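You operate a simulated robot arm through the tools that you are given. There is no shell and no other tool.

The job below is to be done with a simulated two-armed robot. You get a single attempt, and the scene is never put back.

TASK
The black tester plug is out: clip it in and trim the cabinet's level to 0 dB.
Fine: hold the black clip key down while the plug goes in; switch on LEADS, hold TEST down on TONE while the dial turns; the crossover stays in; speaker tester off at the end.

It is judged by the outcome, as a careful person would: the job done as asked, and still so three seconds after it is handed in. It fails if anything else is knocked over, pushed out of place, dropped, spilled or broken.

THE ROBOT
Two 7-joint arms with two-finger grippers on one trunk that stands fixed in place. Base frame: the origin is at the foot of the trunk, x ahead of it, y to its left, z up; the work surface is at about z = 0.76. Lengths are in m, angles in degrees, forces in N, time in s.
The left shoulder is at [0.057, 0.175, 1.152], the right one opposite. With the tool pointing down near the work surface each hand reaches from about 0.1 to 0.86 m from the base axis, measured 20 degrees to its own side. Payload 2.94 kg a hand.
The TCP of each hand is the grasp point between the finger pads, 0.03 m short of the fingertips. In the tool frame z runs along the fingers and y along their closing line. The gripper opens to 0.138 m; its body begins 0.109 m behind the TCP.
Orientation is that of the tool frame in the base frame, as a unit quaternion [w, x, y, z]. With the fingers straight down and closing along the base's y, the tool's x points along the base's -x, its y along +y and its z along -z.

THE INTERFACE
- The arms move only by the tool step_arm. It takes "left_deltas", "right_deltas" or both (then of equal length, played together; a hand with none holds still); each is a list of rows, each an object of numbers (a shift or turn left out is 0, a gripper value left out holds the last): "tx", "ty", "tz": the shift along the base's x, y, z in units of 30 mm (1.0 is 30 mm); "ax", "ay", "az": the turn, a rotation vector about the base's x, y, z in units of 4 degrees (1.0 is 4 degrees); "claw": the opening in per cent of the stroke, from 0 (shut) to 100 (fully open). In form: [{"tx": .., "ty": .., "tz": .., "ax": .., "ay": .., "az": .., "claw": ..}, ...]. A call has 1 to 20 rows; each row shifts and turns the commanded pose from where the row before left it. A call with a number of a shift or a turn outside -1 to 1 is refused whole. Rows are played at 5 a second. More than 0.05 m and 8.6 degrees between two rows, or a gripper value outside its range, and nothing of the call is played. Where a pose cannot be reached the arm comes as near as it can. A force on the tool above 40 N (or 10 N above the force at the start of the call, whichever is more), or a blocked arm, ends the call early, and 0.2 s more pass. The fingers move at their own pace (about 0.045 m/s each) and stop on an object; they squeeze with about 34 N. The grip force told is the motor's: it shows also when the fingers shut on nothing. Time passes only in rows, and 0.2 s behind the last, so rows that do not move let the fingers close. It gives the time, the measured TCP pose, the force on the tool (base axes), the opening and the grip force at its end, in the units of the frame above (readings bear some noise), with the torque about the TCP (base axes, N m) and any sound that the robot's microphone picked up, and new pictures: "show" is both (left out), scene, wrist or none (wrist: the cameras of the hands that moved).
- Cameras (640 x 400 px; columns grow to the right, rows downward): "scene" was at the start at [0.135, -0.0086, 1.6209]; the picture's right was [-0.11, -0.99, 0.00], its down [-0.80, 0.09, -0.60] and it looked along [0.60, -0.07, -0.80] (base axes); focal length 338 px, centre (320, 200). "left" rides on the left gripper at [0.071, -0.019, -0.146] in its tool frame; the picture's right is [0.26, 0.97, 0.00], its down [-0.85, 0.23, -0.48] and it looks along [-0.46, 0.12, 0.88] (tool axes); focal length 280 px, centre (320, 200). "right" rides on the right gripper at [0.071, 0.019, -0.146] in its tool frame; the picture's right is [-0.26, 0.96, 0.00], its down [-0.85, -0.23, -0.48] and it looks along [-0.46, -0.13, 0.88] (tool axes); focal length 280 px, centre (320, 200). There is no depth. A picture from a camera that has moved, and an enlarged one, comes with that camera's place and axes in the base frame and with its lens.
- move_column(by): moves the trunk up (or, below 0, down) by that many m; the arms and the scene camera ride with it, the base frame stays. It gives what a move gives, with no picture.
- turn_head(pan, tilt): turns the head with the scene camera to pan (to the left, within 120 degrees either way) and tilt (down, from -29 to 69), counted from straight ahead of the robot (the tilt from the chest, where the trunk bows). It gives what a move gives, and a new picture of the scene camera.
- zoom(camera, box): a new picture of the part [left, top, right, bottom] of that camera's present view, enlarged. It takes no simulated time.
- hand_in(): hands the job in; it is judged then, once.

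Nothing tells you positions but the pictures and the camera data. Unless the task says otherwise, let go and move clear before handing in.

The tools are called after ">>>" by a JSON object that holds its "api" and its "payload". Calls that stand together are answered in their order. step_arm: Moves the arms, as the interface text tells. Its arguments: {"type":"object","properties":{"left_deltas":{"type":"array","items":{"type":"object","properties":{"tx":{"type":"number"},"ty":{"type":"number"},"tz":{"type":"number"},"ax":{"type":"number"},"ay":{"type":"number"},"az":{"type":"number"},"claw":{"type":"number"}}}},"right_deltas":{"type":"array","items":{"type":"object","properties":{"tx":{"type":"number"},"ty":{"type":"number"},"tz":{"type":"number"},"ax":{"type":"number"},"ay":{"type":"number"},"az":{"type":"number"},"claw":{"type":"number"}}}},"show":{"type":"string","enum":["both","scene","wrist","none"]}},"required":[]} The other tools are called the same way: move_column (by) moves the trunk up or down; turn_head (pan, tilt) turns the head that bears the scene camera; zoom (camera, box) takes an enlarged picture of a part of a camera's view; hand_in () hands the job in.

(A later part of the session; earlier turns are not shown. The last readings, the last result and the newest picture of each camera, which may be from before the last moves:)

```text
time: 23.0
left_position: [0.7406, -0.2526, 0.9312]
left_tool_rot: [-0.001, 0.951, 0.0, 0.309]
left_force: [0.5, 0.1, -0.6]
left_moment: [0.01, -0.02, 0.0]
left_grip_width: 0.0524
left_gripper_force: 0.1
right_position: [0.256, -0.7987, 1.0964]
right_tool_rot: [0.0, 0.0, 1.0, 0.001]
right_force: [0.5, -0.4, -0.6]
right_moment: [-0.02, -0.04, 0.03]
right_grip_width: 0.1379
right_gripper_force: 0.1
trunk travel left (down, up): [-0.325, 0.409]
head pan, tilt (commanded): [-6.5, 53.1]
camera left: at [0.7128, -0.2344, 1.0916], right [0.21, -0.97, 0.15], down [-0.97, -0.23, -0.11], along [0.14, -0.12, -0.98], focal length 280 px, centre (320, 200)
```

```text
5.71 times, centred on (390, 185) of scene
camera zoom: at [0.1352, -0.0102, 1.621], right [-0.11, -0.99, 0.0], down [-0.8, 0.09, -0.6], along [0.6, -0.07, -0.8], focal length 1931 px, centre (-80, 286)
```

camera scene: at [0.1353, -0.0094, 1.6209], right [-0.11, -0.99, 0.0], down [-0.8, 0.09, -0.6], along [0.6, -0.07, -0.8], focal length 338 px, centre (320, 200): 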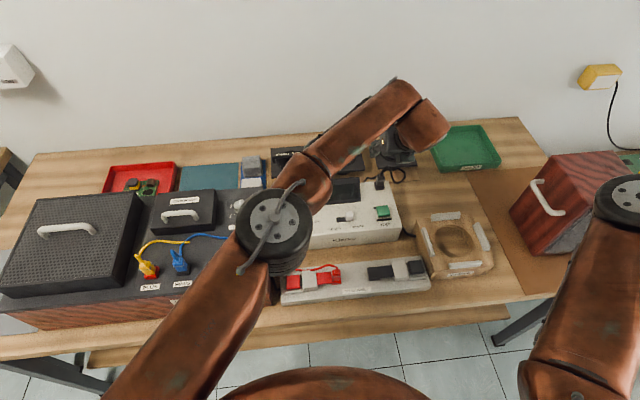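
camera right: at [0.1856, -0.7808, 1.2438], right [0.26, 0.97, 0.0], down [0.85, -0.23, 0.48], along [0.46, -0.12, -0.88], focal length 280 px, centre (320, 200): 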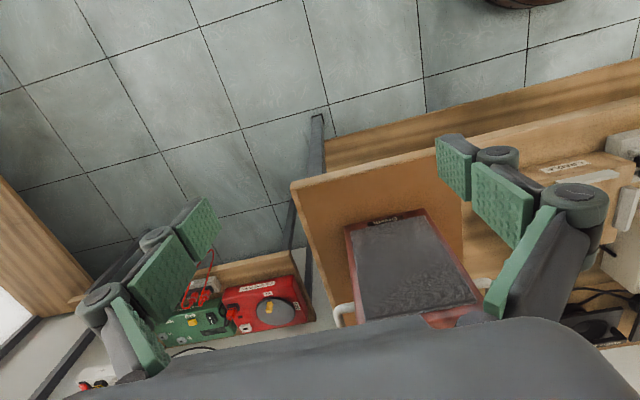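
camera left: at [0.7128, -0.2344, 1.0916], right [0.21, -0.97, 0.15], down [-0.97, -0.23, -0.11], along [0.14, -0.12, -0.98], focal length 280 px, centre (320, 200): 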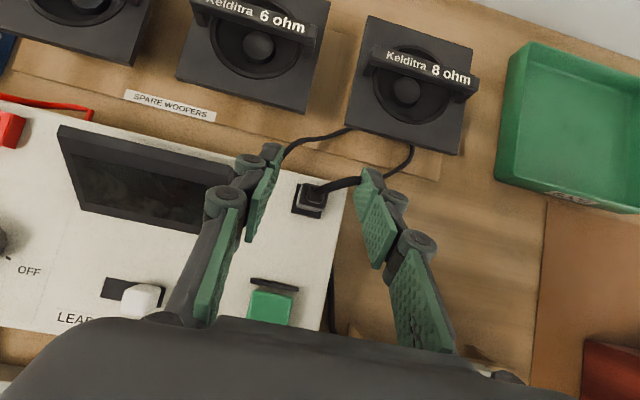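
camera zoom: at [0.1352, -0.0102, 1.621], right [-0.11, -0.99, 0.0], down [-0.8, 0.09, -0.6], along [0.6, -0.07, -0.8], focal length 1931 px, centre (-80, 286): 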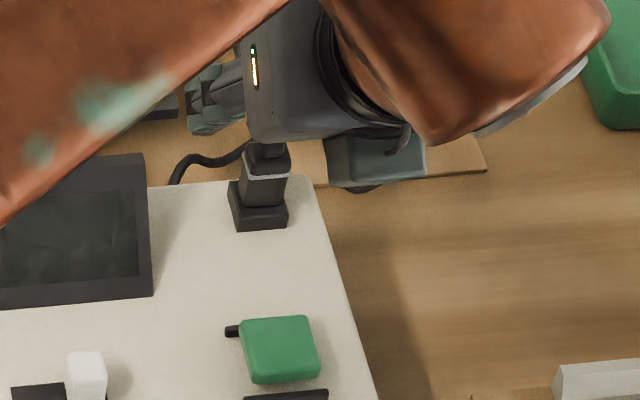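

The cord leaves the plug toward the right fingertip. To keep it on the far side of that finger I'll back off toward the robot, descend, then move in forward.

>>> {"api": "step_arm", "payload": {"left_deltas": [{"tx": -0.6}, {"tx": -0.6}, {"tz": -0.45}, {"tz": -0.45}, {"tx": 0.4}, {"tx": 0.4}, {"tx": 0.4}, {}], "show": "wrist"}}

>>> {"api": "zoom", "payload": {"camera": "left", "box": [230, 120, 430, 260]}}

>>> {"api": "zoom", "payload": {"camera": "scene", "box": [350, 150, 430, 220]}}

```text
time: 24.8
left_position: [0.742, -0.2531, 0.9055]
left_tool_rot: [-0.001, 0.951, -0.001, 0.309]
left_force: [0.1, 0.4, -0.6]
left_moment: [0.0, -0.01, 0.04]
left_grip_width: 0.0523
left_gripper_force: 0.1
right_position: [0.258, -0.7987, 1.0966]
right_tool_rot: [0.0, 0.0, 1.0, 0.0]
right_force: [-0.2, 0.0, -0.6]
right_moment: [0.01, 0.01, 0.02]
right_grip_width: 0.1383
right_gripper_force: 0.1
trunk travel left (down, up): [-0.325, 0.409]
head pan, tilt (commanded): [-6.5, 53.1]
camera left: at [0.7137, -0.2346, 1.0653], right [0.21, -0.97, 0.15], down [-0.97, -0.23, -0.11], along [0.14, -0.12, -0.98], focal length 280 px, centre (320, 200)
```

left: 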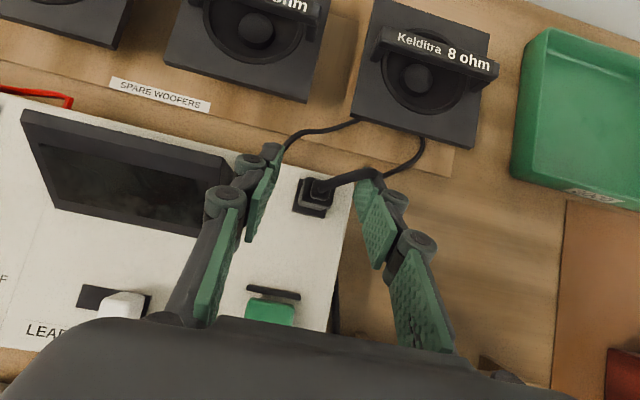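

```text
2.86 times, centred on (330, 190) of left
camera zoom: at [0.7137, -0.2346, 1.0653], right [0.21, -0.97, 0.15], down [-0.97, -0.23, -0.11], along [0.14, -0.12, -0.98], focal length 801 px, centre (291, 229)
```

zoom: 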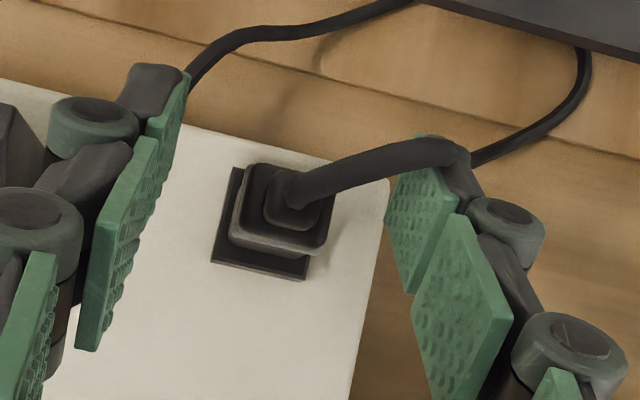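

```text
5.71 times, centred on (390, 185) of scene
camera zoom: at [0.1353, -0.0102, 1.6209], right [-0.11, -0.99, 0.0], down [-0.8, 0.09, -0.6], along [0.6, -0.07, -0.8], focal length 1931 px, centre (-80, 286)
```

zoom: 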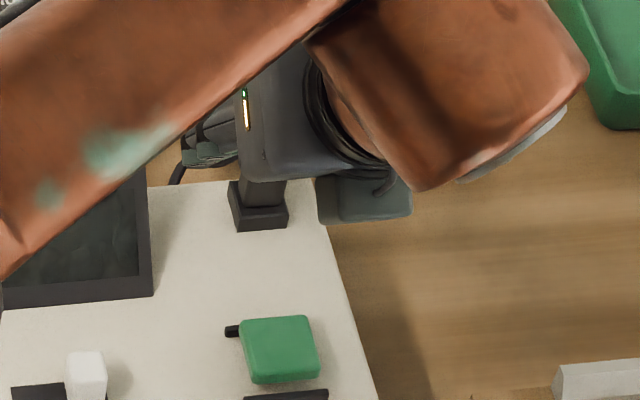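

The cord now passes over the far edge of the finger and the plug is between the pads. Lowering 4 mm and closing.

>>> {"api": "step_arm", "payload": {"left_deltas": [{"tz": -0.13}, {"claw": 0}, {"claw": 0}, {}, {}, {}], "show": "wrist"}}

>>> {"api": "zoom", "payload": {"camera": "left", "box": [230, 120, 430, 260]}}

```text
time: 26.2
left_position: [0.74, -0.2546, 0.9013]
left_tool_rot: [-0.001, 0.951, -0.001, 0.309]
left_force: [0.4, 0.1, 0.3]
left_moment: [-0.04, -0.08, 0.01]
left_grip_width: 0.0199
left_gripper_force: 33.7
right_position: [0.2573, -0.7998, 1.0955]
right_tool_rot: [0.0, 0.001, 1.0, 0.001]
right_force: [-0.4, -0.2, -2.0]
right_moment: [-0.01, 0.01, 0.02]
right_grip_width: 0.1381
right_gripper_force: 0.0
trunk travel left (down, up): [-0.325, 0.409]
head pan, tilt (commanded): [-6.5, 53.1]
camera left: at [0.7136, -0.2348, 1.0614], right [0.21, -0.97, 0.15], down [-0.97, -0.23, -0.11], along [0.14, -0.12, -0.98], focal length 280 px, centre (320, 200)
```

left: 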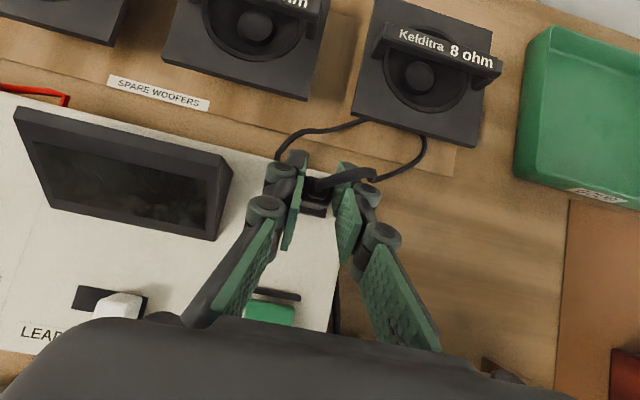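

```text
2.86 times, centred on (330, 190) of left
camera zoom: at [0.7136, -0.2348, 1.0614], right [0.21, -0.97, 0.15], down [-0.97, -0.23, -0.11], along [0.14, -0.12, -0.98], focal length 801 px, centre (291, 229)
```

zoom: 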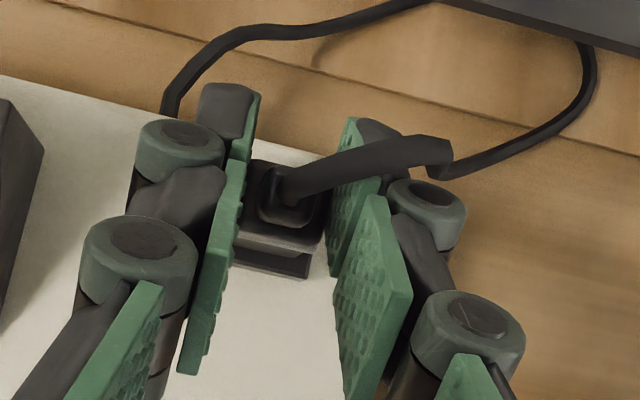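

The plug is gripped at 19.9 mm width. I'll pull it straight up slowly.

>>> {"api": "step_arm", "payload": {"left_deltas": [{"tz": 0.2}, {"tz": 0.3}, {"tz": 0.4}, {"tz": 0.5}, {"tz": 0.5}], "show": "both"}}

>>> {"api": "zoom", "payload": {"camera": "left", "box": [230, 120, 430, 260]}}

>>> {"api": "zoom", "payload": {"camera": "scene", "box": [350, 150, 430, 220]}}

```text
time: 27.4
left_position: [0.7427, -0.2531, 0.9603]
left_tool_rot: [-0.001, 0.951, -0.001, 0.309]
left_force: [-0.6, 0.0, -0.2]
left_moment: [0.0, 0.05, -0.01]
left_grip_width: 0.0199
left_gripper_force: 33.6
right_position: [0.2575, -0.8008, 1.0957]
right_tool_rot: [0.0, 0.0, 1.0, 0.0]
right_force: [0.0, 0.3, -0.1]
right_moment: [0.0, -0.01, -0.01]
right_grip_width: 0.1381
right_gripper_force: 0.1
trunk travel left (down, up): [-0.325, 0.409]
head pan, tilt (commanded): [-6.5, 53.1]
camera scene: at [0.1351, -0.0103, 1.621], right [-0.11, -0.99, 0.0], down [-0.8, 0.09, -0.6], along [0.6, -0.07, -0.8], focal length 338 px, centre (320, 200)
camera left: at [0.7142, -0.2342, 1.12], right [0.21, -0.97, 0.15], down [-0.97, -0.23, -0.11], along [0.15, -0.12, -0.98], focal length 280 px, centre (320, 200)
```

scene: 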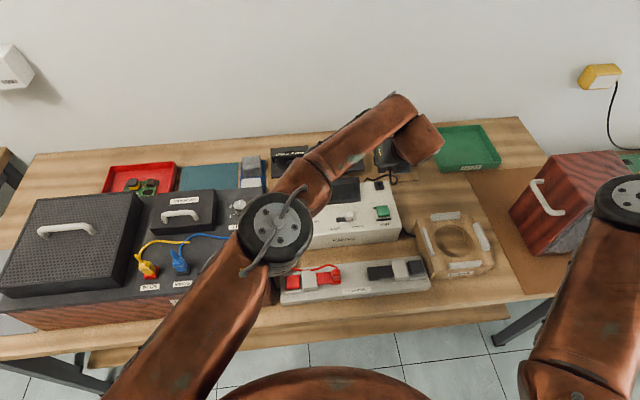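
left: 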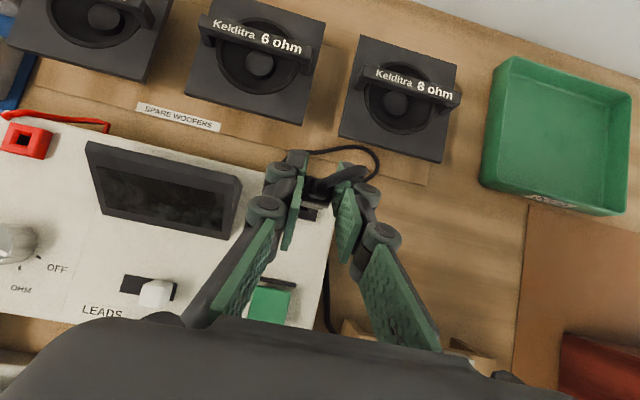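

```text
2.86 times, centred on (330, 190) of left
camera zoom: at [0.7142, -0.2342, 1.12], right [0.21, -0.97, 0.15], down [-0.97, -0.23, -0.11], along [0.15, -0.12, -0.98], focal length 801 px, centre (291, 229)
```

zoom: 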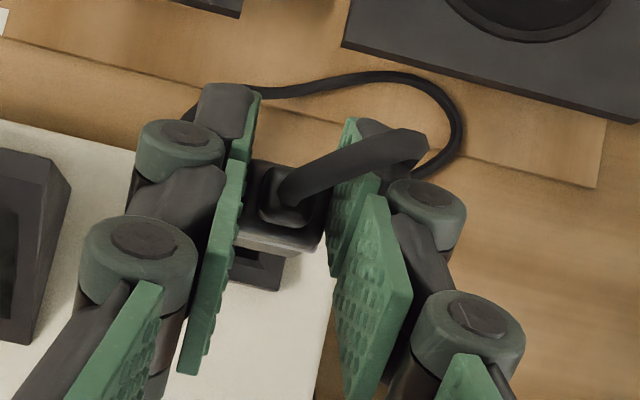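

```text
5.71 times, centred on (390, 185) of scene
camera zoom: at [0.1351, -0.0103, 1.621], right [-0.11, -0.99, 0.0], down [-0.8, 0.09, -0.6], along [0.6, -0.07, -0.8], focal length 1931 px, centre (-80, 286)
```

zoom: 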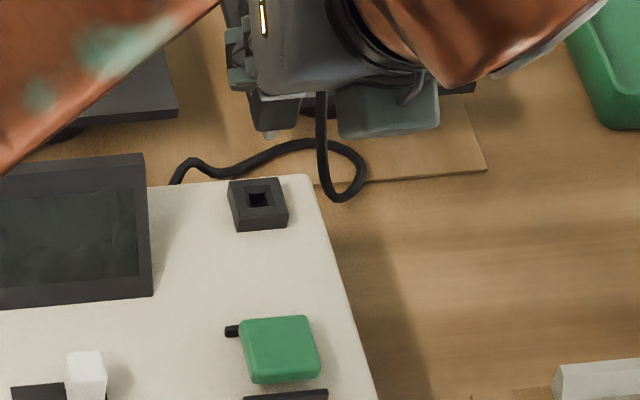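

The plug came out cleanly with its pin visible below it. I'll carry it round the right side of the tester, so the cord doesn't drape over the controls, toward the bar.

>>> {"api": "step_arm", "payload": {"left_deltas": [{"tx": -0.6, "ty": -0.5, "tz": 0.4}, {"tx": -0.7, "ty": -0.6, "tz": 0.3}, {"tx": -0.7, "ty": -0.6, "tz": 0.2}, {"tx": -0.7, "ty": -0.5}, {"tx": -0.7, "ty": -0.1}, {"tx": -0.7}], "show": "both"}}

```text
time: 28.8
left_position: [0.6189, -0.322, 0.9864]
left_tool_rot: [-0.001, 0.951, 0.0, 0.309]
left_force: [-0.2, 0.3, 0.2]
left_moment: [-0.02, 0.01, 0.01]
left_grip_width: 0.0201
left_gripper_force: 33.9
right_position: [0.2562, -0.7995, 1.0958]
right_tool_rot: [0.0, 0.0, 1.0, 0.002]
right_force: [-0.7, 0.7, 0.0]
right_moment: [0.03, 0.02, -0.01]
right_grip_width: 0.138
right_gripper_force: 0.1
trunk travel left (down, up): [-0.325, 0.409]
head pan, tilt (commanded): [-6.5, 53.1]
camera scene: at [0.1348, -0.0106, 1.621], right [-0.11, -0.99, 0.0], down [-0.8, 0.09, -0.6], along [0.6, -0.07, -0.8], focal length 338 px, centre (320, 200)
camera left: at [0.5897, -0.3036, 1.1453], right [0.21, -0.97, 0.15], down [-0.97, -0.23, -0.11], along [0.15, -0.12, -0.98], focal length 280 px, centre (320, 200)
```

scene: 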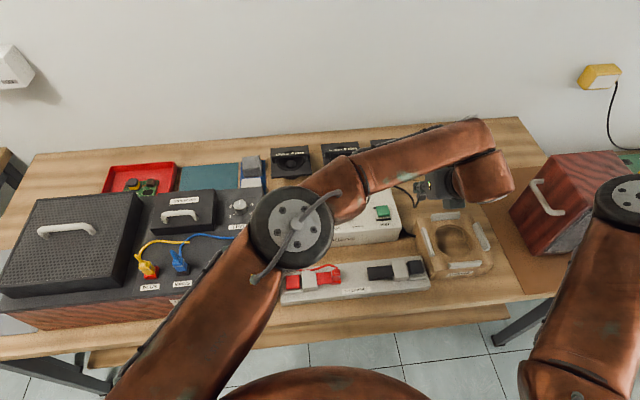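
left: 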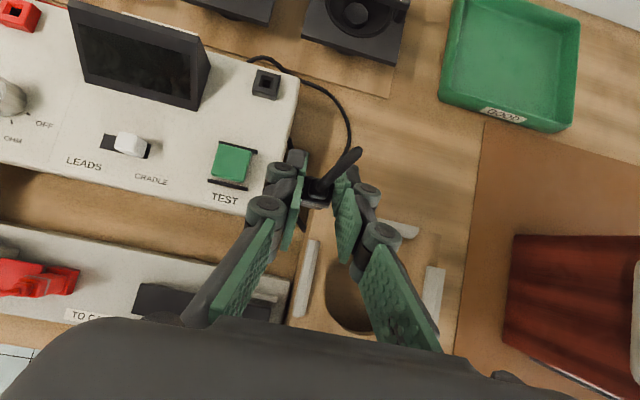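

>>> {"api": "step_arm", "payload": {"left_deltas": [{"tx": -0.7, "ty": 0.2}, {"tx": -0.7, "ty": 0.3}, {"tx": -0.7, "ty": 0.5}, {"tx": -0.7, "ty": 0.7}, {"tx": -0.7, "ty": 0.7}, {"tx": -0.7, "ty": 0.7}, {}], "show": "both"}}

>>> {"api": "zoom", "payload": {"camera": "left", "box": [160, 0, 480, 240]}}

```text
time: 30.4
left_position: [0.4925, -0.2313, 0.9846]
left_tool_rot: [-0.001, 0.951, 0.0, 0.309]
left_force: [0.1, -0.2, -1.3]
left_moment: [0.04, -0.01, 0.02]
left_grip_width: 0.0197
left_gripper_force: 34.1
right_position: [0.2571, -0.8, 1.0955]
right_tool_rot: [0.0, 0.0, 1.0, 0.001]
right_force: [-0.2, 0.4, 0.9]
right_moment: [-0.03, 0.0, -0.02]
right_grip_width: 0.1378
right_gripper_force: 0.1
trunk travel left (down, up): [-0.325, 0.409]
head pan, tilt (commanded): [-6.5, 53.1]
camera scene: at [0.1356, -0.0109, 1.6209], right [-0.11, -0.99, 0.0], down [-0.8, 0.09, -0.6], along [0.6, -0.07, -0.8], focal length 338 px, centre (320, 200)
camera left: at [0.4641, -0.2128, 1.1447], right [0.21, -0.97, 0.15], down [-0.97, -0.23, -0.11], along [0.14, -0.12, -0.98], focal length 280 px, centre (320, 200)
```

scene: 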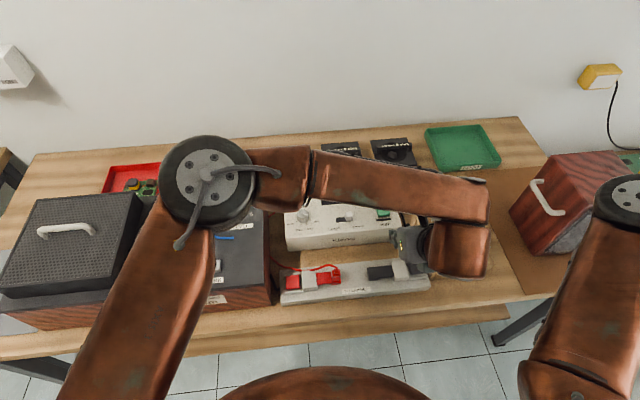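
left: 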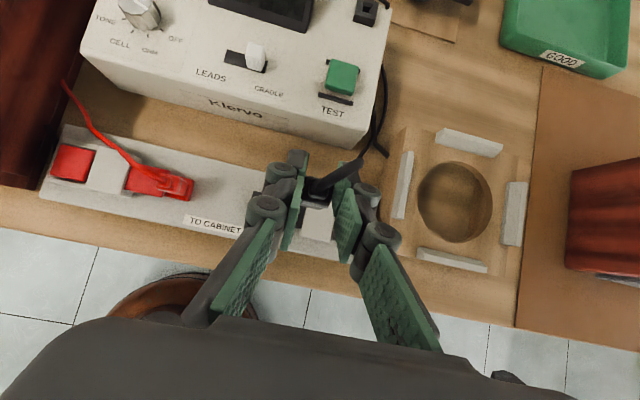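

```text
1.67 times, centred on (320, 120) of left
camera zoom: at [0.4641, -0.2128, 1.1447], right [0.21, -0.97, 0.15], down [-0.97, -0.23, -0.11], along [0.14, -0.12, -0.98], focal length 467 px, centre (320, 333)
```

zoom: 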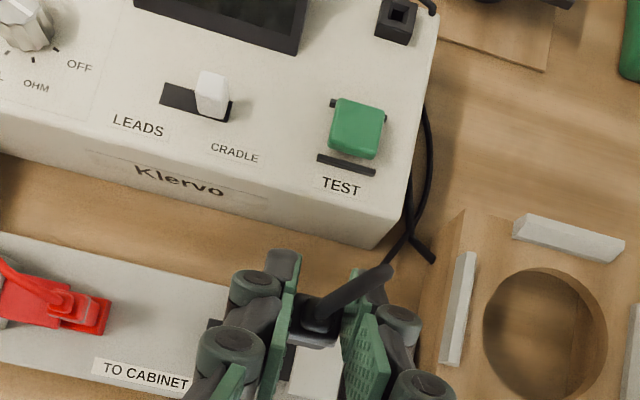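

The plug is above the bar with cord slack along the tester's right side. The right elbow tends to point inward, so I'll raise the trunk in steps while lowering the left hand, keeping the plug in place and the arms clear of each other.

>>> {"api": "step_arm", "payload": {"left_deltas": [{"tz": -0.6}, {"tz": -0.6}, {"tz": -0.6}, {"tz": -0.6}], "show": "none"}}

>>> {"api": "move_column", "payload": {"by": 0.1}}

>>> {"api": "step_arm", "payload": {"left_deltas": [{"tz": -0.8}, {"tz": -0.8}, {"tz": -0.8}, {"tz": -0.8}], "show": "both"}}

```text
time: 31.4
left_position: [0.4915, -0.2295, 0.9119]
left_tool_rot: [-0.001, 0.951, 0.0, 0.308]
left_force: [0.9, -0.4, -0.8]
left_moment: [0.02, 0.03, 0.01]
left_grip_width: 0.0198
left_gripper_force: 33.7
right_position: [0.257, -0.7998, 1.0957]
right_tool_rot: [0.0, -0.001, 1.0, 0.001]
right_force: [0.5, -1.0, 0.3]
right_moment: [0.0, 0.01, 0.01]
right_grip_width: 0.1381
right_gripper_force: 0.0
trunk travel left (down, up): [-0.325, 0.409]
head pan, tilt (commanded): [-6.5, 53.1]
```

```text
time: 32.7
left_position: [0.4937, -0.2294, 1.0123]
left_tool_rot: [0.0, 0.951, -0.001, 0.31]
left_force: [-0.8, 0.4, -0.7]
left_moment: [-0.01, -0.01, -0.04]
left_grip_width: 0.0199
left_gripper_force: 34.5
right_position: [0.2574, -0.8001, 1.196]
right_tool_rot: [-0.002, 0.0, 1.0, 0.001]
right_force: [0.8, -0.2, -0.5]
right_moment: [0.0, 0.0, -0.03]
right_grip_width: 0.1381
right_gripper_force: 0.0
trunk travel left (down, up): [-0.425, 0.309]
head pan, tilt (commanded): [-6.5, 53.1]
```

```text
time: 33.7
left_position: [0.492, -0.23, 0.9141]
left_tool_rot: [0.0, 0.951, -0.001, 0.31]
left_force: [-0.4, 0.0, 0.3]
left_moment: [0.02, 0.05, 0.03]
left_grip_width: 0.02
left_gripper_force: 33.6
right_position: [0.2562, -0.7994, 1.1965]
right_tool_rot: [0.0, 0.0, 1.0, 0.0]
right_force: [-0.2, 0.0, -0.3]
right_moment: [0.02, 0.02, -0.03]
right_grip_width: 0.1381
right_gripper_force: 0.0
trunk travel left (down, up): [-0.425, 0.309]
head pan, tilt (commanded): [-6.5, 53.1]
camera scene: at [0.0903, -0.0105, 1.7215], right [-0.11, -0.99, 0.0], down [-0.8, 0.09, -0.6], along [0.6, -0.07, -0.8], focal length 338 px, centre (320, 200)
camera left: at [0.4644, -0.2115, 1.0746], right [0.21, -0.97, 0.15], down [-0.97, -0.23, -0.11], along [0.15, -0.12, -0.98], focal length 280 px, centre (320, 200)
```

scene: 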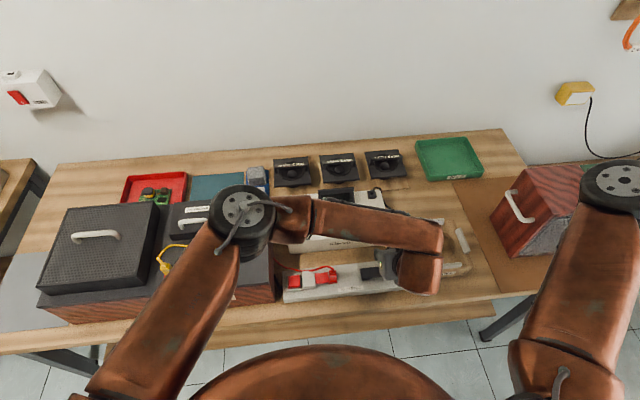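
left: 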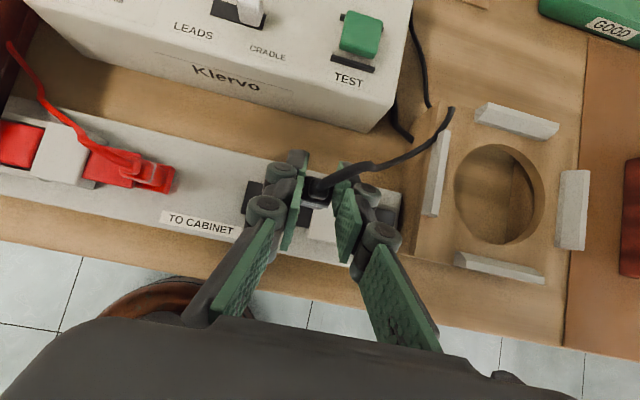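

>>> {"api": "move_column", "payload": {"by": 0.1}}

>>> {"api": "step_arm", "payload": {"left_deltas": [{"tz": -0.8}, {"tz": -0.8}, {"tz": -0.8}, {"tz": -0.8}], "show": "both"}}

```text
time: 35.1
left_position: [0.4927, -0.2293, 1.0163]
left_tool_rot: [-0.001, 0.951, -0.001, 0.308]
left_force: [-0.4, -0.4, -0.6]
left_moment: [-0.04, 0.01, -0.03]
left_grip_width: 0.02
left_gripper_force: 34.1
right_position: [0.2573, -0.7998, 1.2969]
right_tool_rot: [0.0, 0.0, 1.0, 0.001]
right_force: [-0.1, 0.2, 0.4]
right_moment: [-0.03, -0.01, 0.01]
right_grip_width: 0.1381
right_gripper_force: 0.2
trunk travel left (down, up): [-0.525, 0.209]
head pan, tilt (commanded): [-6.5, 53.1]
```

```text
time: 36.1
left_position: [0.494, -0.2302, 0.9207]
left_tool_rot: [-0.001, 0.951, 0.0, 0.309]
left_force: [-0.7, 0.2, 0.1]
left_moment: [-0.03, 0.04, -0.01]
left_grip_width: 0.0198
left_gripper_force: 33.7
right_position: [0.2576, -0.8007, 1.2971]
right_tool_rot: [0.0, -0.001, 1.0, 0.001]
right_force: [0.2, -0.2, -0.1]
right_moment: [-0.06, 0.02, 0.02]
right_grip_width: 0.1377
right_gripper_force: 0.1
trunk travel left (down, up): [-0.525, 0.209]
head pan, tilt (commanded): [-6.5, 53.1]
camera scene: at [0.0659, -0.0104, 1.8214], right [-0.11, -0.99, 0.0], down [-0.8, 0.09, -0.6], along [0.6, -0.07, -0.8], focal length 338 px, centre (320, 200)
camera left: at [0.4652, -0.211, 1.0802], right [0.21, -0.97, 0.15], down [-0.97, -0.23, -0.11], along [0.15, -0.12, -0.98], focal length 280 px, centre (320, 200)
```

scene: 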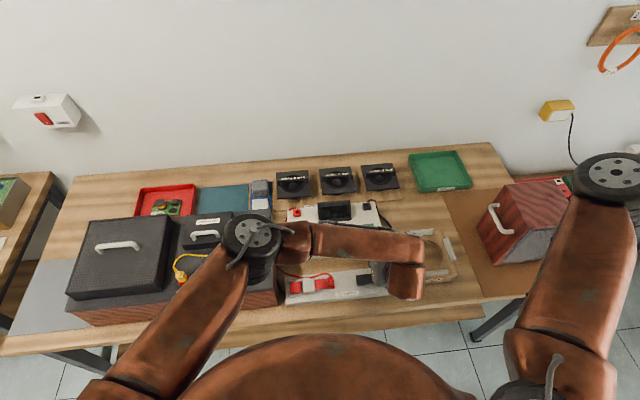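
left: 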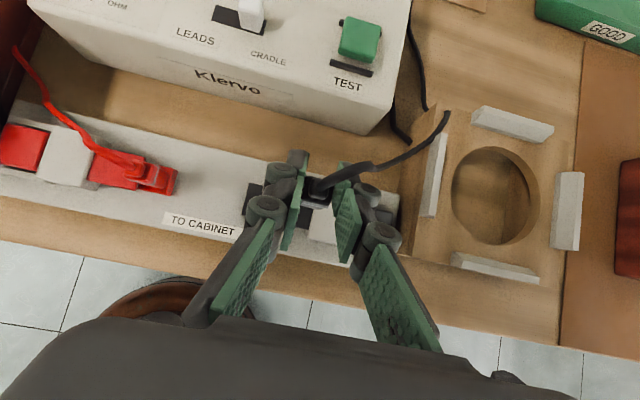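

>>> {"api": "move_column", "payload": {"by": 0.09}}

>>> {"api": "step_arm", "payload": {"left_deltas": [{"tz": -0.75}, {"tz": -0.75}, {"tz": -0.75}, {"tz": -0.75}, {}], "right_deltas": [{"tx": 0.5, "claw": 0}, {"tx": 0.5}, {"tx": 0.5, "ty": 0.3}, {"tx": 0.5, "ty": 0.5}, {"tx": 0.5, "ty": 0.5}], "show": "both"}}

```text
time: 37.3
left_position: [0.4931, -0.2295, 1.0117]
left_tool_rot: [0.0, 0.951, -0.001, 0.309]
left_force: [0.1, -0.3, -0.1]
left_moment: [0.03, 0.0, 0.03]
left_grip_width: 0.0199
left_gripper_force: 33.7
right_position: [0.2577, -0.8001, 1.3872]
right_tool_rot: [-0.001, 0.0, 1.0, 0.002]
right_force: [0.9, 0.1, 0.3]
right_moment: [-0.01, 0.02, 0.01]
right_grip_width: 0.1377
right_gripper_force: 0.0
trunk travel left (down, up): [-0.615, 0.119]
head pan, tilt (commanded): [-6.5, 53.1]
```

```text
time: 38.5
left_position: [0.4922, -0.2281, 0.9212]
left_tool_rot: [0.001, 0.951, 0.0, 0.309]
left_force: [0.6, -0.2, 0.1]
left_moment: [0.01, -0.02, 0.0]
left_grip_width: 0.0198
left_gripper_force: 34.4
right_position: [0.3339, -0.758, 1.3883]
right_tool_rot: [-0.001, 0.0, 1.0, 0.0]
right_force: [0.9, 0.4, 0.1]
right_moment: [0.01, 0.0, 0.0]
right_grip_width: 0.0271
right_gripper_force: 1.1
trunk travel left (down, up): [-0.615, 0.119]
head pan, tilt (commanded): [-6.5, 53.1]
camera scene: at [0.058, -0.009, 1.9113], right [-0.11, -0.99, 0.0], down [-0.8, 0.09, -0.6], along [0.6, -0.07, -0.8], focal length 338 px, centre (320, 200)
camera right: at [0.2619, -0.7391, 1.5354], right [0.26, 0.96, 0.0], down [0.85, -0.23, 0.47], along [0.46, -0.13, -0.88], focal length 280 px, centre (320, 200)
camera left: at [0.4645, -0.2095, 1.0812], right [0.21, -0.97, 0.15], down [-0.97, -0.23, -0.11], along [0.14, -0.12, -0.98], focal length 280 px, centre (320, 200)
```

scene: 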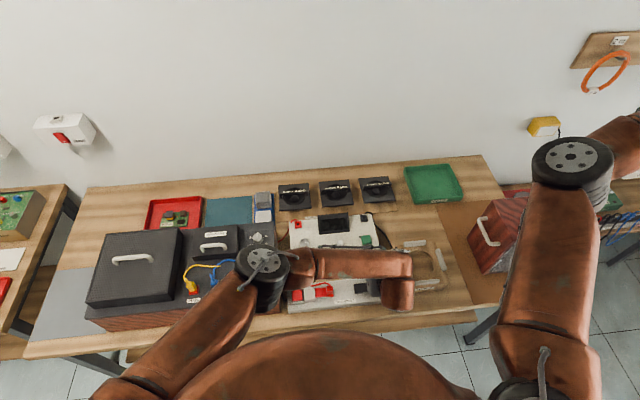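
right: 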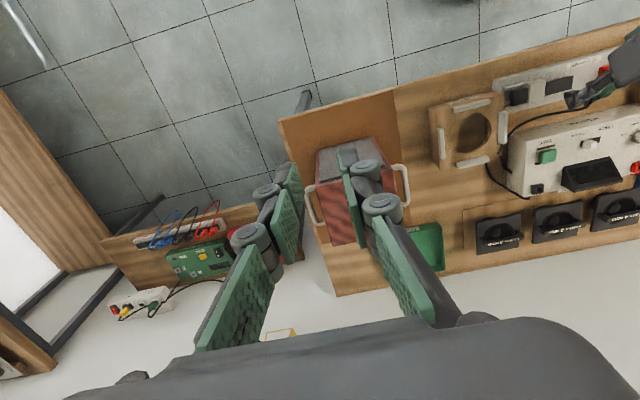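
left: 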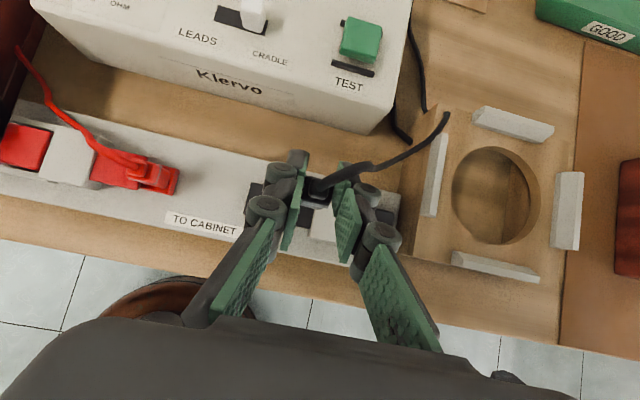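

>>> {"api": "step_arm", "payload": {"right_deltas": [{"tx": 0.35, "ty": 0.9, "tz": -0.3, "ax": 0.75, "claw": 0}, {"tx": 0.35, "ty": 0.9, "tz": -0.3, "ax": 0.75}, {"tx": 0.35, "ty": 0.9, "tz": -0.3, "ax": 0.75}, {"tx": 0.35, "ty": 0.9, "tz": -0.3, "ax": 0.75}, {"tx": 0.35, "ty": 0.9, "tz": -0.3, "ax": 0.75}, {"tx": 0.35, "ty": 0.9, "tz": -0.3, "ax": 0.75}, {"tx": 0.35, "ty": 0.9, "tz": -0.3, "ax": 0.75}, {"tx": 0.35, "ty": 0.9, "tz": -0.3, "ax": 0.75}, {"tx": 0.35, "ty": 0.9, "tz": -0.3, "ax": 0.75}, {"tx": 0.35, "ty": 0.9, "tz": -0.3, "ax": 0.75}, {"tx": 0.35, "ty": 0.9, "tz": -0.3, "ax": 0.75}, {"tx": 0.35, "ty": 0.9, "tz": -0.3, "ax": 0.75}], "show": "both"}}

```text
time: 41.1
left_position: [0.4916, -0.2275, 0.922]
left_tool_rot: [0.0, 0.951, 0.0, 0.309]
left_force: [-0.3, -0.5, -1.1]
left_moment: [-0.02, 0.01, 0.01]
left_grip_width: 0.02
left_gripper_force: 34.5
right_position: [0.4577, -0.4382, 1.2794]
right_tool_rot: [-0.001, 0.001, 0.951, 0.309]
right_force: [0.1, -0.5, -0.1]
right_moment: [0.0, 0.03, 0.01]
right_grip_width: 0.0
right_gripper_force: 27.8
trunk travel left (down, up): [-0.615, 0.119]
head pan, tilt (commanded): [-6.5, 53.1]
camera scene: at [0.0578, -0.0087, 1.9113], right [-0.11, -0.99, 0.0], down [-0.8, 0.09, -0.6], along [0.6, -0.07, -0.8], focal length 338 px, centre (320, 200)
camera right: at [0.3867, -0.5075, 1.4103], right [0.26, 0.78, 0.57], down [0.85, -0.47, 0.25], along [0.46, 0.42, -0.79], focal length 280 px, centre (320, 200)
```

scene: 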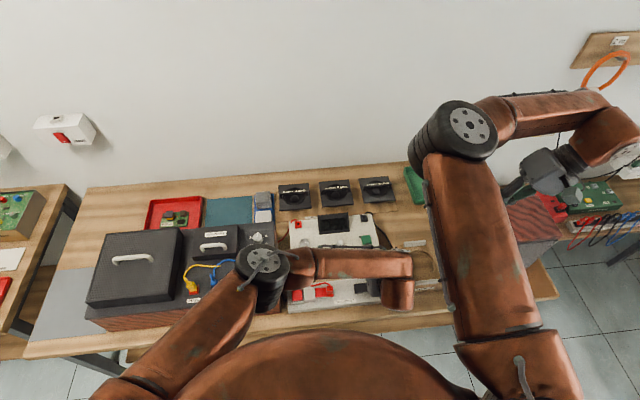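
right: 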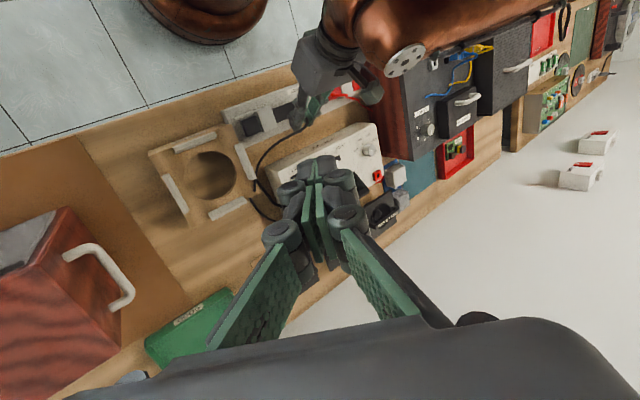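

>>> {"api": "step_arm", "payload": {"right_deltas": [{"tx": 0.1, "ty": 0.13, "tz": -0.9}, {"tx": 0.1, "ty": 0.13, "tz": -0.9}, {"tx": 0.1, "ty": 0.13, "tz": -0.9}, {"tx": 0.1, "ty": 0.13, "tz": -0.9}, {"tx": 0.1, "ty": 0.13, "tz": -0.9}, {"tx": 0.1, "ty": 0.13, "tz": -0.9}], "show": "both"}}

```text
time: 42.5
left_position: [0.4928, -0.2286, 0.9222]
left_tool_rot: [0.0, 0.951, 0.0, 0.309]
left_force: [0.0, -0.6, -1.1]
left_moment: [0.0, 0.06, 0.02]
left_grip_width: 0.02
left_gripper_force: 33.7
right_position: [0.4769, -0.4132, 1.1166]
right_tool_rot: [0.0, 0.0, 0.951, 0.308]
right_force: [0.0, 0.1, -0.9]
right_moment: [-0.01, 0.0, -0.01]
right_grip_width: 0.0
right_gripper_force: 28.3
trunk travel left (down, up): [-0.615, 0.119]
head pan, tilt (commanded): [-6.5, 53.1]
camera scene: at [0.0579, -0.0099, 1.9113], right [-0.11, -0.99, 0.0], down [-0.8, 0.09, -0.6], along [0.6, -0.07, -0.8], focal length 338 px, centre (320, 200)
camera right: at [0.4045, -0.4842, 1.2474], right [0.26, 0.78, 0.57], down [0.85, -0.47, 0.25], along [0.46, 0.42, -0.79], focal length 280 px, centre (320, 200)
```

scene: 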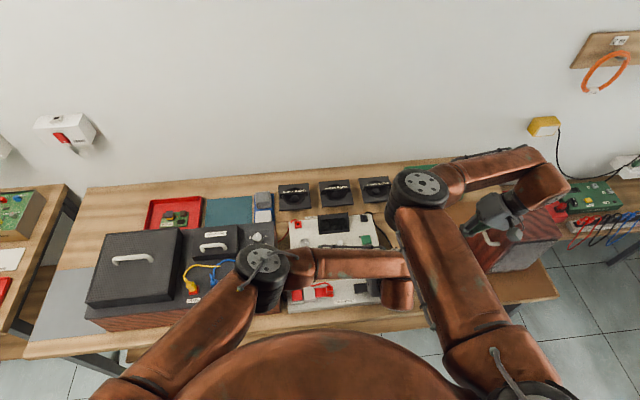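
right: 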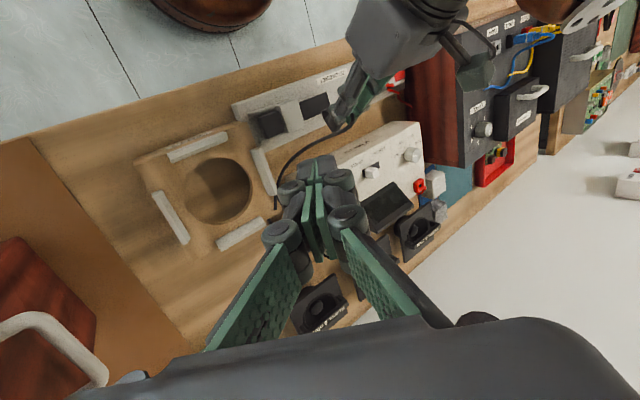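

>>> {"api": "step_arm", "payload": {"right_deltas": [{"tx": 0.1, "tz": -0.8}, {"tx": 0.1, "tz": -0.8}, {"tx": 0.1, "tz": -0.8}, {"tx": 0.1, "tz": -0.8}], "show": "both"}}

```text
time: 43.5
left_position: [0.4921, -0.2291, 0.922]
left_tool_rot: [0.0, 0.951, 0.0, 0.309]
left_force: [0.2, 0.0, 0.4]
left_moment: [0.0, -0.01, 0.01]
left_grip_width: 0.0201
left_gripper_force: 34.2
right_position: [0.4886, -0.4123, 1.0184]
right_tool_rot: [-0.001, 0.001, 0.951, 0.309]
right_force: [-0.7, 0.6, -0.4]
right_moment: [0.0, 0.03, 0.03]
right_grip_width: 0.0003
right_gripper_force: 28.7
trunk travel left (down, up): [-0.615, 0.119]
head pan, tilt (commanded): [-6.5, 53.1]
camera scene: at [0.0577, -0.0102, 1.9113], right [-0.11, -0.99, 0.0], down [-0.8, 0.09, -0.6], along [0.6, -0.07, -0.8], focal length 338 px, centre (320, 200)
camera right: at [0.4169, -0.4822, 1.1507], right [0.26, 0.78, 0.57], down [0.85, -0.47, 0.25], along [0.46, 0.42, -0.79], focal length 280 px, centre (320, 200)
```

scene: 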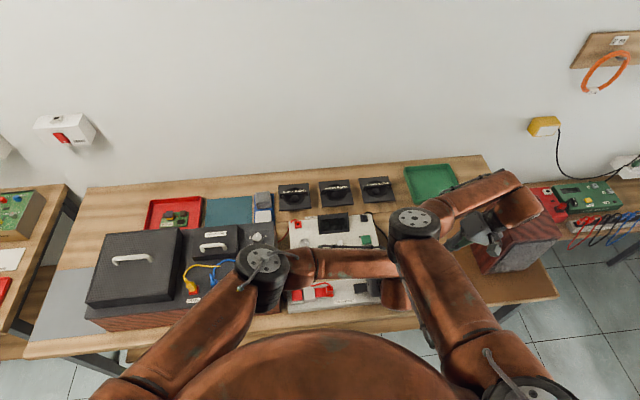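
right: 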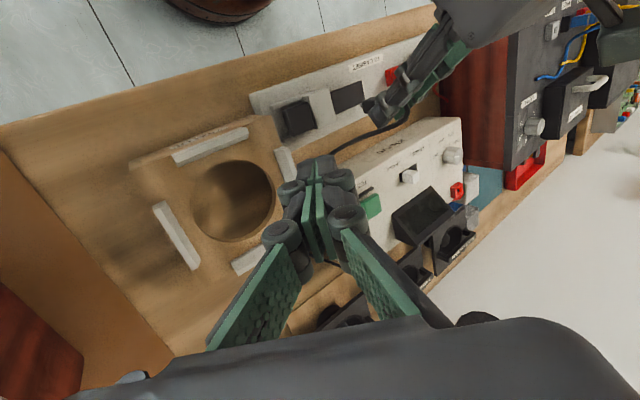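

>>> {"api": "zoom", "payload": {"camera": "right", "box": [240, 40, 480, 200]}}

>>> {"api": "zoom", "payload": {"camera": "left", "box": [220, 120, 460, 270]}}

```text
2.50 times, centred on (360, 120) of right
camera zoom: at [0.4169, -0.4822, 1.1507], right [0.26, 0.78, 0.57], down [0.85, -0.47, 0.25], along [0.46, 0.42, -0.79], focal length 701 px, centre (220, 400)
```

zoom: 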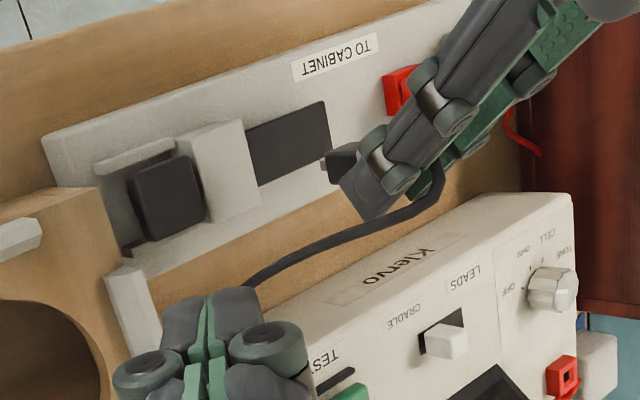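

```text
2.67 times, centred on (340, 195) of left
camera zoom: at [0.4644, -0.2101, 1.0814], right [0.21, -0.97, 0.15], down [-0.97, -0.23, -0.11], along [0.14, -0.12, -0.98], focal length 748 px, centre (267, 213)
```

zoom: 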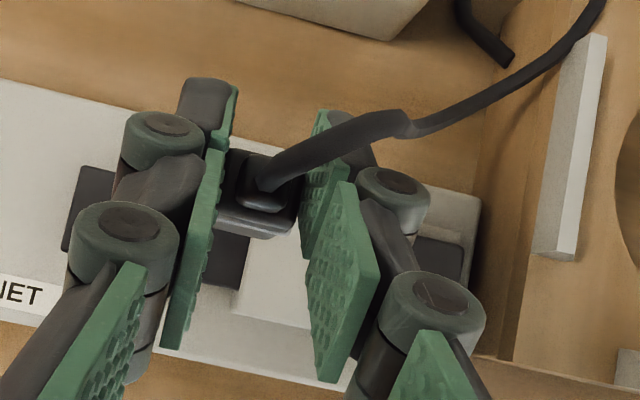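

The key, shutter, cord and plug pin are all clearly visible. I'm bringing the closed right fingertips to just above the black key.

>>> {"api": "step_arm", "payload": {"right_deltas": [{"ty": 0.55, "tz": -0.75}, {"ty": 0.55, "tz": -0.75}, {"ty": 0.55, "tz": -0.75}, {"ty": 0.55, "tz": -0.75}, {"ty": 0.4, "tz": -0.5}, {}], "show": "both"}}

>>> {"api": "zoom", "payload": {"camera": "left", "box": [220, 120, 460, 270]}}

>>> {"api": "zoom", "payload": {"camera": "right", "box": [240, 60, 480, 220]}}

```text
time: 44.9
left_position: [0.4933, -0.1808, 0.8846]
left_tool_rot: [-0.048, 0.945, -0.029, 0.322]
left_force: [0.5, -0.8, -1.4]
left_moment: [0.01, -0.01, -0.01]
left_grip_width: 0.0201
left_gripper_force: 34.0
right_position: [0.4976, -0.3502, 0.9286]
right_tool_rot: [0.013, 0.007, 0.954, 0.3]
right_force: [-0.5, -0.1, 0.4]
right_moment: [0.02, 0.0, 0.01]
right_grip_width: 0.0
right_gripper_force: 28.6
trunk travel left (down, up): [-0.615, 0.119]
head pan, tilt (commanded): [-6.5, 53.1]
camera scene: at [0.0573, -0.009, 1.9113], right [-0.11, -0.99, 0.0], down [-0.8, 0.09, -0.6], along [0.6, -0.07, -0.8], focal length 338 px, centre (320, 200)
camera right: at [0.4219, -0.4174, 1.0583], right [0.27, 0.79, 0.56], down [0.83, -0.48, 0.27], along [0.48, 0.39, -0.78], focal length 280 px, centre (320, 200)
```

scene: 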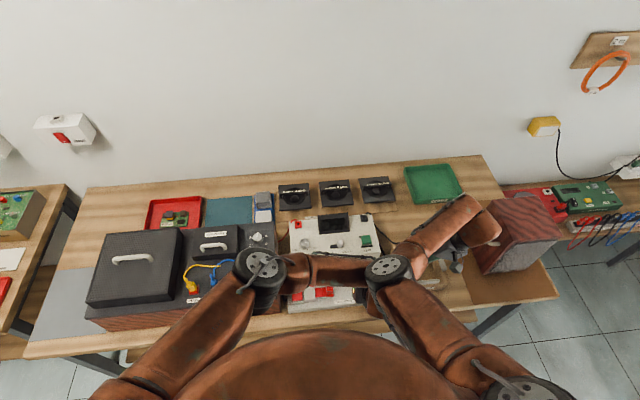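
right: 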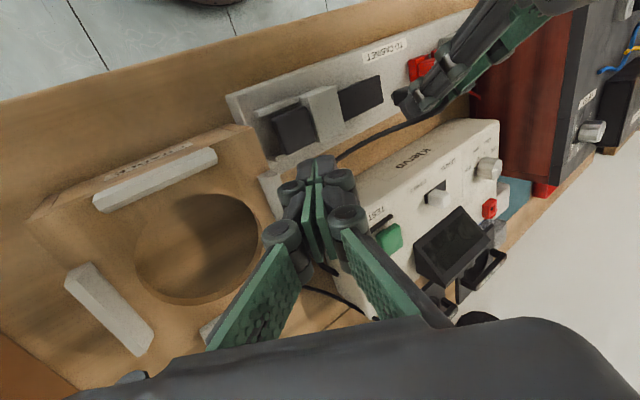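

```text
2.67 times, centred on (340, 195) of left
camera zoom: at [0.4623, -0.1782, 1.0445], right [0.18, -0.98, 0.05], down [-0.97, -0.19, -0.16], along [0.17, -0.02, -0.99], focal length 748 px, centre (267, 213)
```

zoom: 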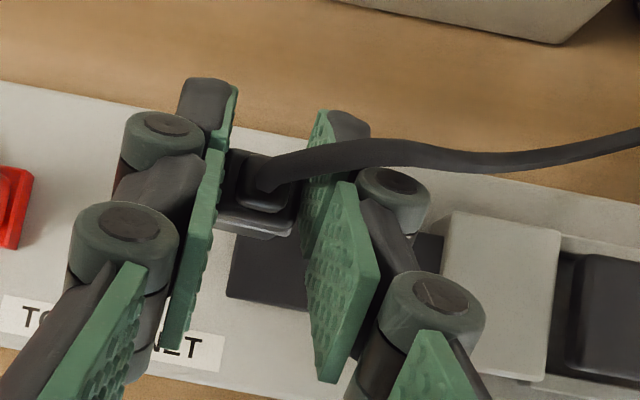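

```text
2.50 times, centred on (360, 140) of right
camera zoom: at [0.4219, -0.4174, 1.0583], right [0.27, 0.79, 0.56], down [0.83, -0.48, 0.27], along [0.48, 0.39, -0.78], focal length 701 px, centre (220, 350)
```

zoom: 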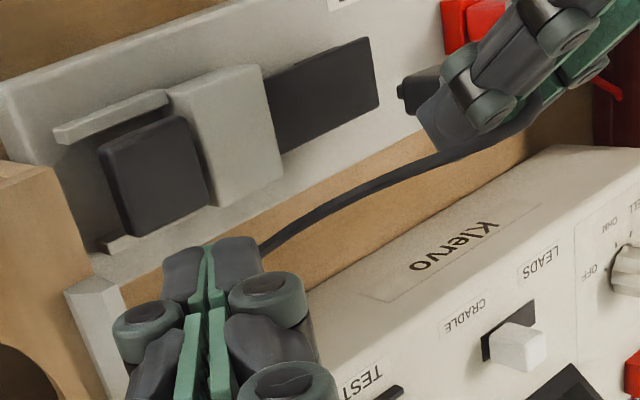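

The right elbow touched the left wrist and nudged the left hand, though the plug is still held clear above the bar. I'm backing the right arm off right away.

>>> {"api": "step_arm", "payload": {"right_deltas": [{"ty": -0.4, "tz": 0.5}, {"ty": -0.55, "tz": 0.75}, {"ty": -0.55, "tz": 0.75}, {"ty": -0.55, "tz": 0.75}, {"ty": -0.55, "tz": 0.75}, {"tz": 0.5}, {"tz": 0.5}], "show": "both"}}

>>> {"api": "zoom", "payload": {"camera": "left", "box": [220, 120, 460, 270]}}

```text
time: 46.5
left_position: [0.4927, -0.2291, 0.9217]
left_tool_rot: [0.0, 0.951, -0.001, 0.309]
left_force: [0.2, -0.1, 0.0]
left_moment: [0.01, -0.01, 0.03]
left_grip_width: 0.0198
left_gripper_force: 34.3
right_position: [0.4868, -0.4116, 1.0529]
right_tool_rot: [-0.001, 0.0, 0.951, 0.31]
right_force: [1.2, 0.4, -0.5]
right_moment: [0.0, 0.01, -0.01]
right_grip_width: 0.0
right_gripper_force: 28.1
trunk travel left (down, up): [-0.615, 0.119]
head pan, tilt (commanded): [-6.5, 53.1]
camera scene: at [0.0559, -0.0098, 1.9113], right [-0.11, -0.99, 0.0], down [-0.79, 0.09, -0.6], along [0.6, -0.07, -0.8], focal length 338 px, centre (320, 200)
camera right: at [0.4156, -0.483, 1.183], right [0.26, 0.78, 0.57], down [0.85, -0.47, 0.25], along [0.46, 0.42, -0.78], focal length 280 px, centre (320, 200)
```

scene: 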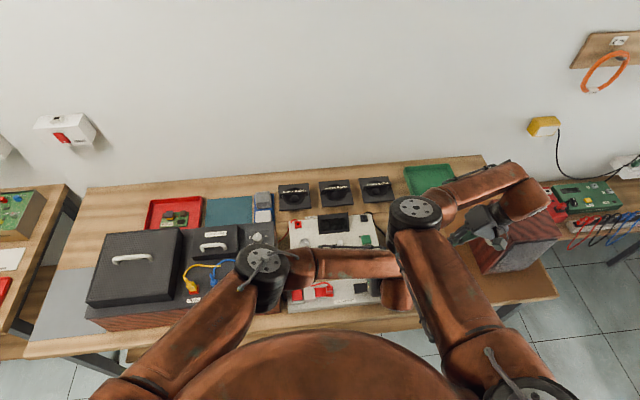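
right: 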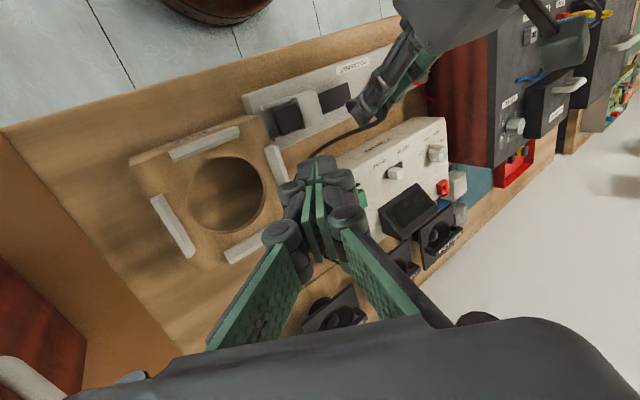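

```text
2.67 times, centred on (340, 195) of left
camera zoom: at [0.463, -0.2103, 1.0821], right [0.21, -0.97, 0.15], down [-0.97, -0.23, -0.11], along [0.15, -0.12, -0.98], focal length 748 px, centre (267, 213)
```

zoom: 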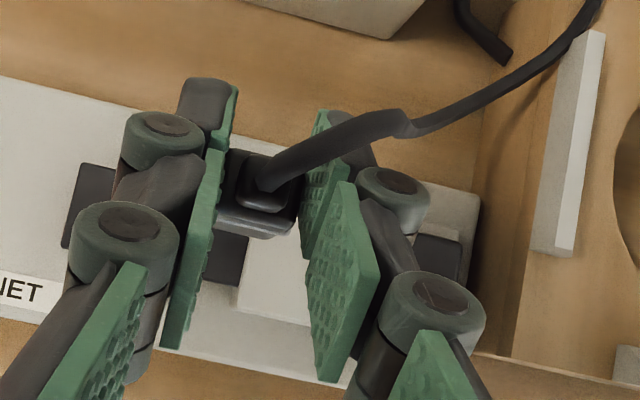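

The left hand returned to its exact pose with the plug unmoved in the grip. To separate the arms I'll swing the left hand (with the square plug) 90° about the vertical, so it leans left away from the right arm, and pull the right arm back a bit meanwhile.

>>> {"api": "step_arm", "payload": {"left_deltas": [{}, {}, {"az": -1}, {"az": -1}, {"az": -1}, {"az": -1}, {"az": -1}, {"az": -1}, {"az": -1}, {"az": -1}, {"az": -1}, {"az": -1}, {"az": -1}, {"az": -1}], "right_deltas": [{"ty": -0.5, "tz": 0.6}, {"ty": -0.5, "tz": 0.6}, {"ty": -0.5, "tz": 0.6}, {"ty": -0.5, "tz": 0.6}, {"ty": -0.5, "tz": 0.6}, {}, {}, {}, {}, {}, {}, {}, {}, {}], "show": "both"}}

```text
time: 49.5
left_position: [0.4924, -0.2277, 0.9203]
left_tool_rot: [0.126, 0.868, -0.388, 0.282]
left_force: [0.4, -0.5, -0.1]
left_moment: [0.01, 0.0, 0.01]
left_grip_width: 0.02
left_gripper_force: 33.5
right_position: [0.4887, -0.4878, 1.1399]
right_tool_rot: [0.0, 0.0, 0.951, 0.309]
right_force: [-0.7, -0.1, -0.5]
right_moment: [-0.01, -0.03, 0.0]
right_grip_width: 0.0
right_gripper_force: 28.5
trunk travel left (down, up): [-0.615, 0.119]
head pan, tilt (commanded): [-6.5, 53.1]
camera scene: at [0.0574, -0.009, 1.9113], right [-0.11, -0.99, 0.0], down [-0.8, 0.09, -0.6], along [0.6, -0.07, -0.8], focal length 338 px, centre (320, 200)
camera right: at [0.4172, -0.5578, 1.2717], right [0.26, 0.78, 0.57], down [0.85, -0.47, 0.25], along [0.46, 0.42, -0.79], focal length 280 px, centre (320, 200)
camera left: at [0.4882, -0.1954, 1.0811], right [-0.58, -0.8, 0.15], down [-0.82, 0.56, -0.11], along [0.0, -0.19, -0.98], focal length 280 px, centre (320, 200)
```

scene: 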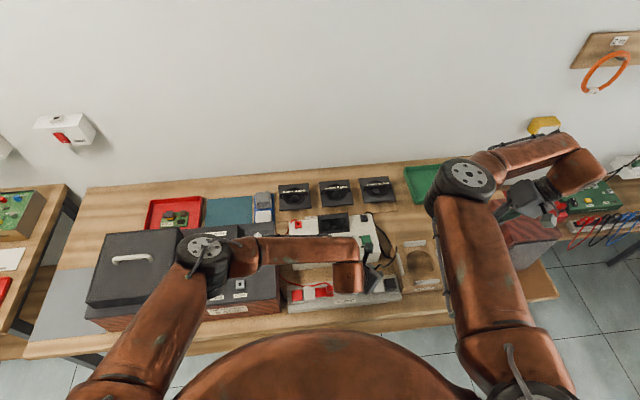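
right: 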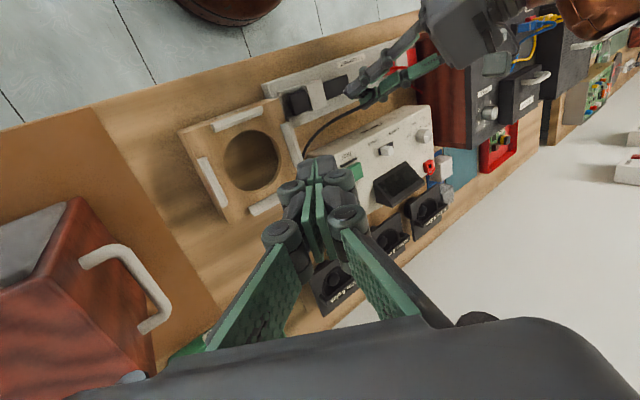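
left: 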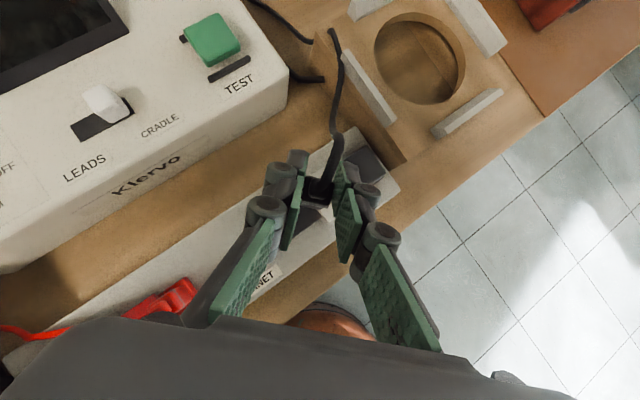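

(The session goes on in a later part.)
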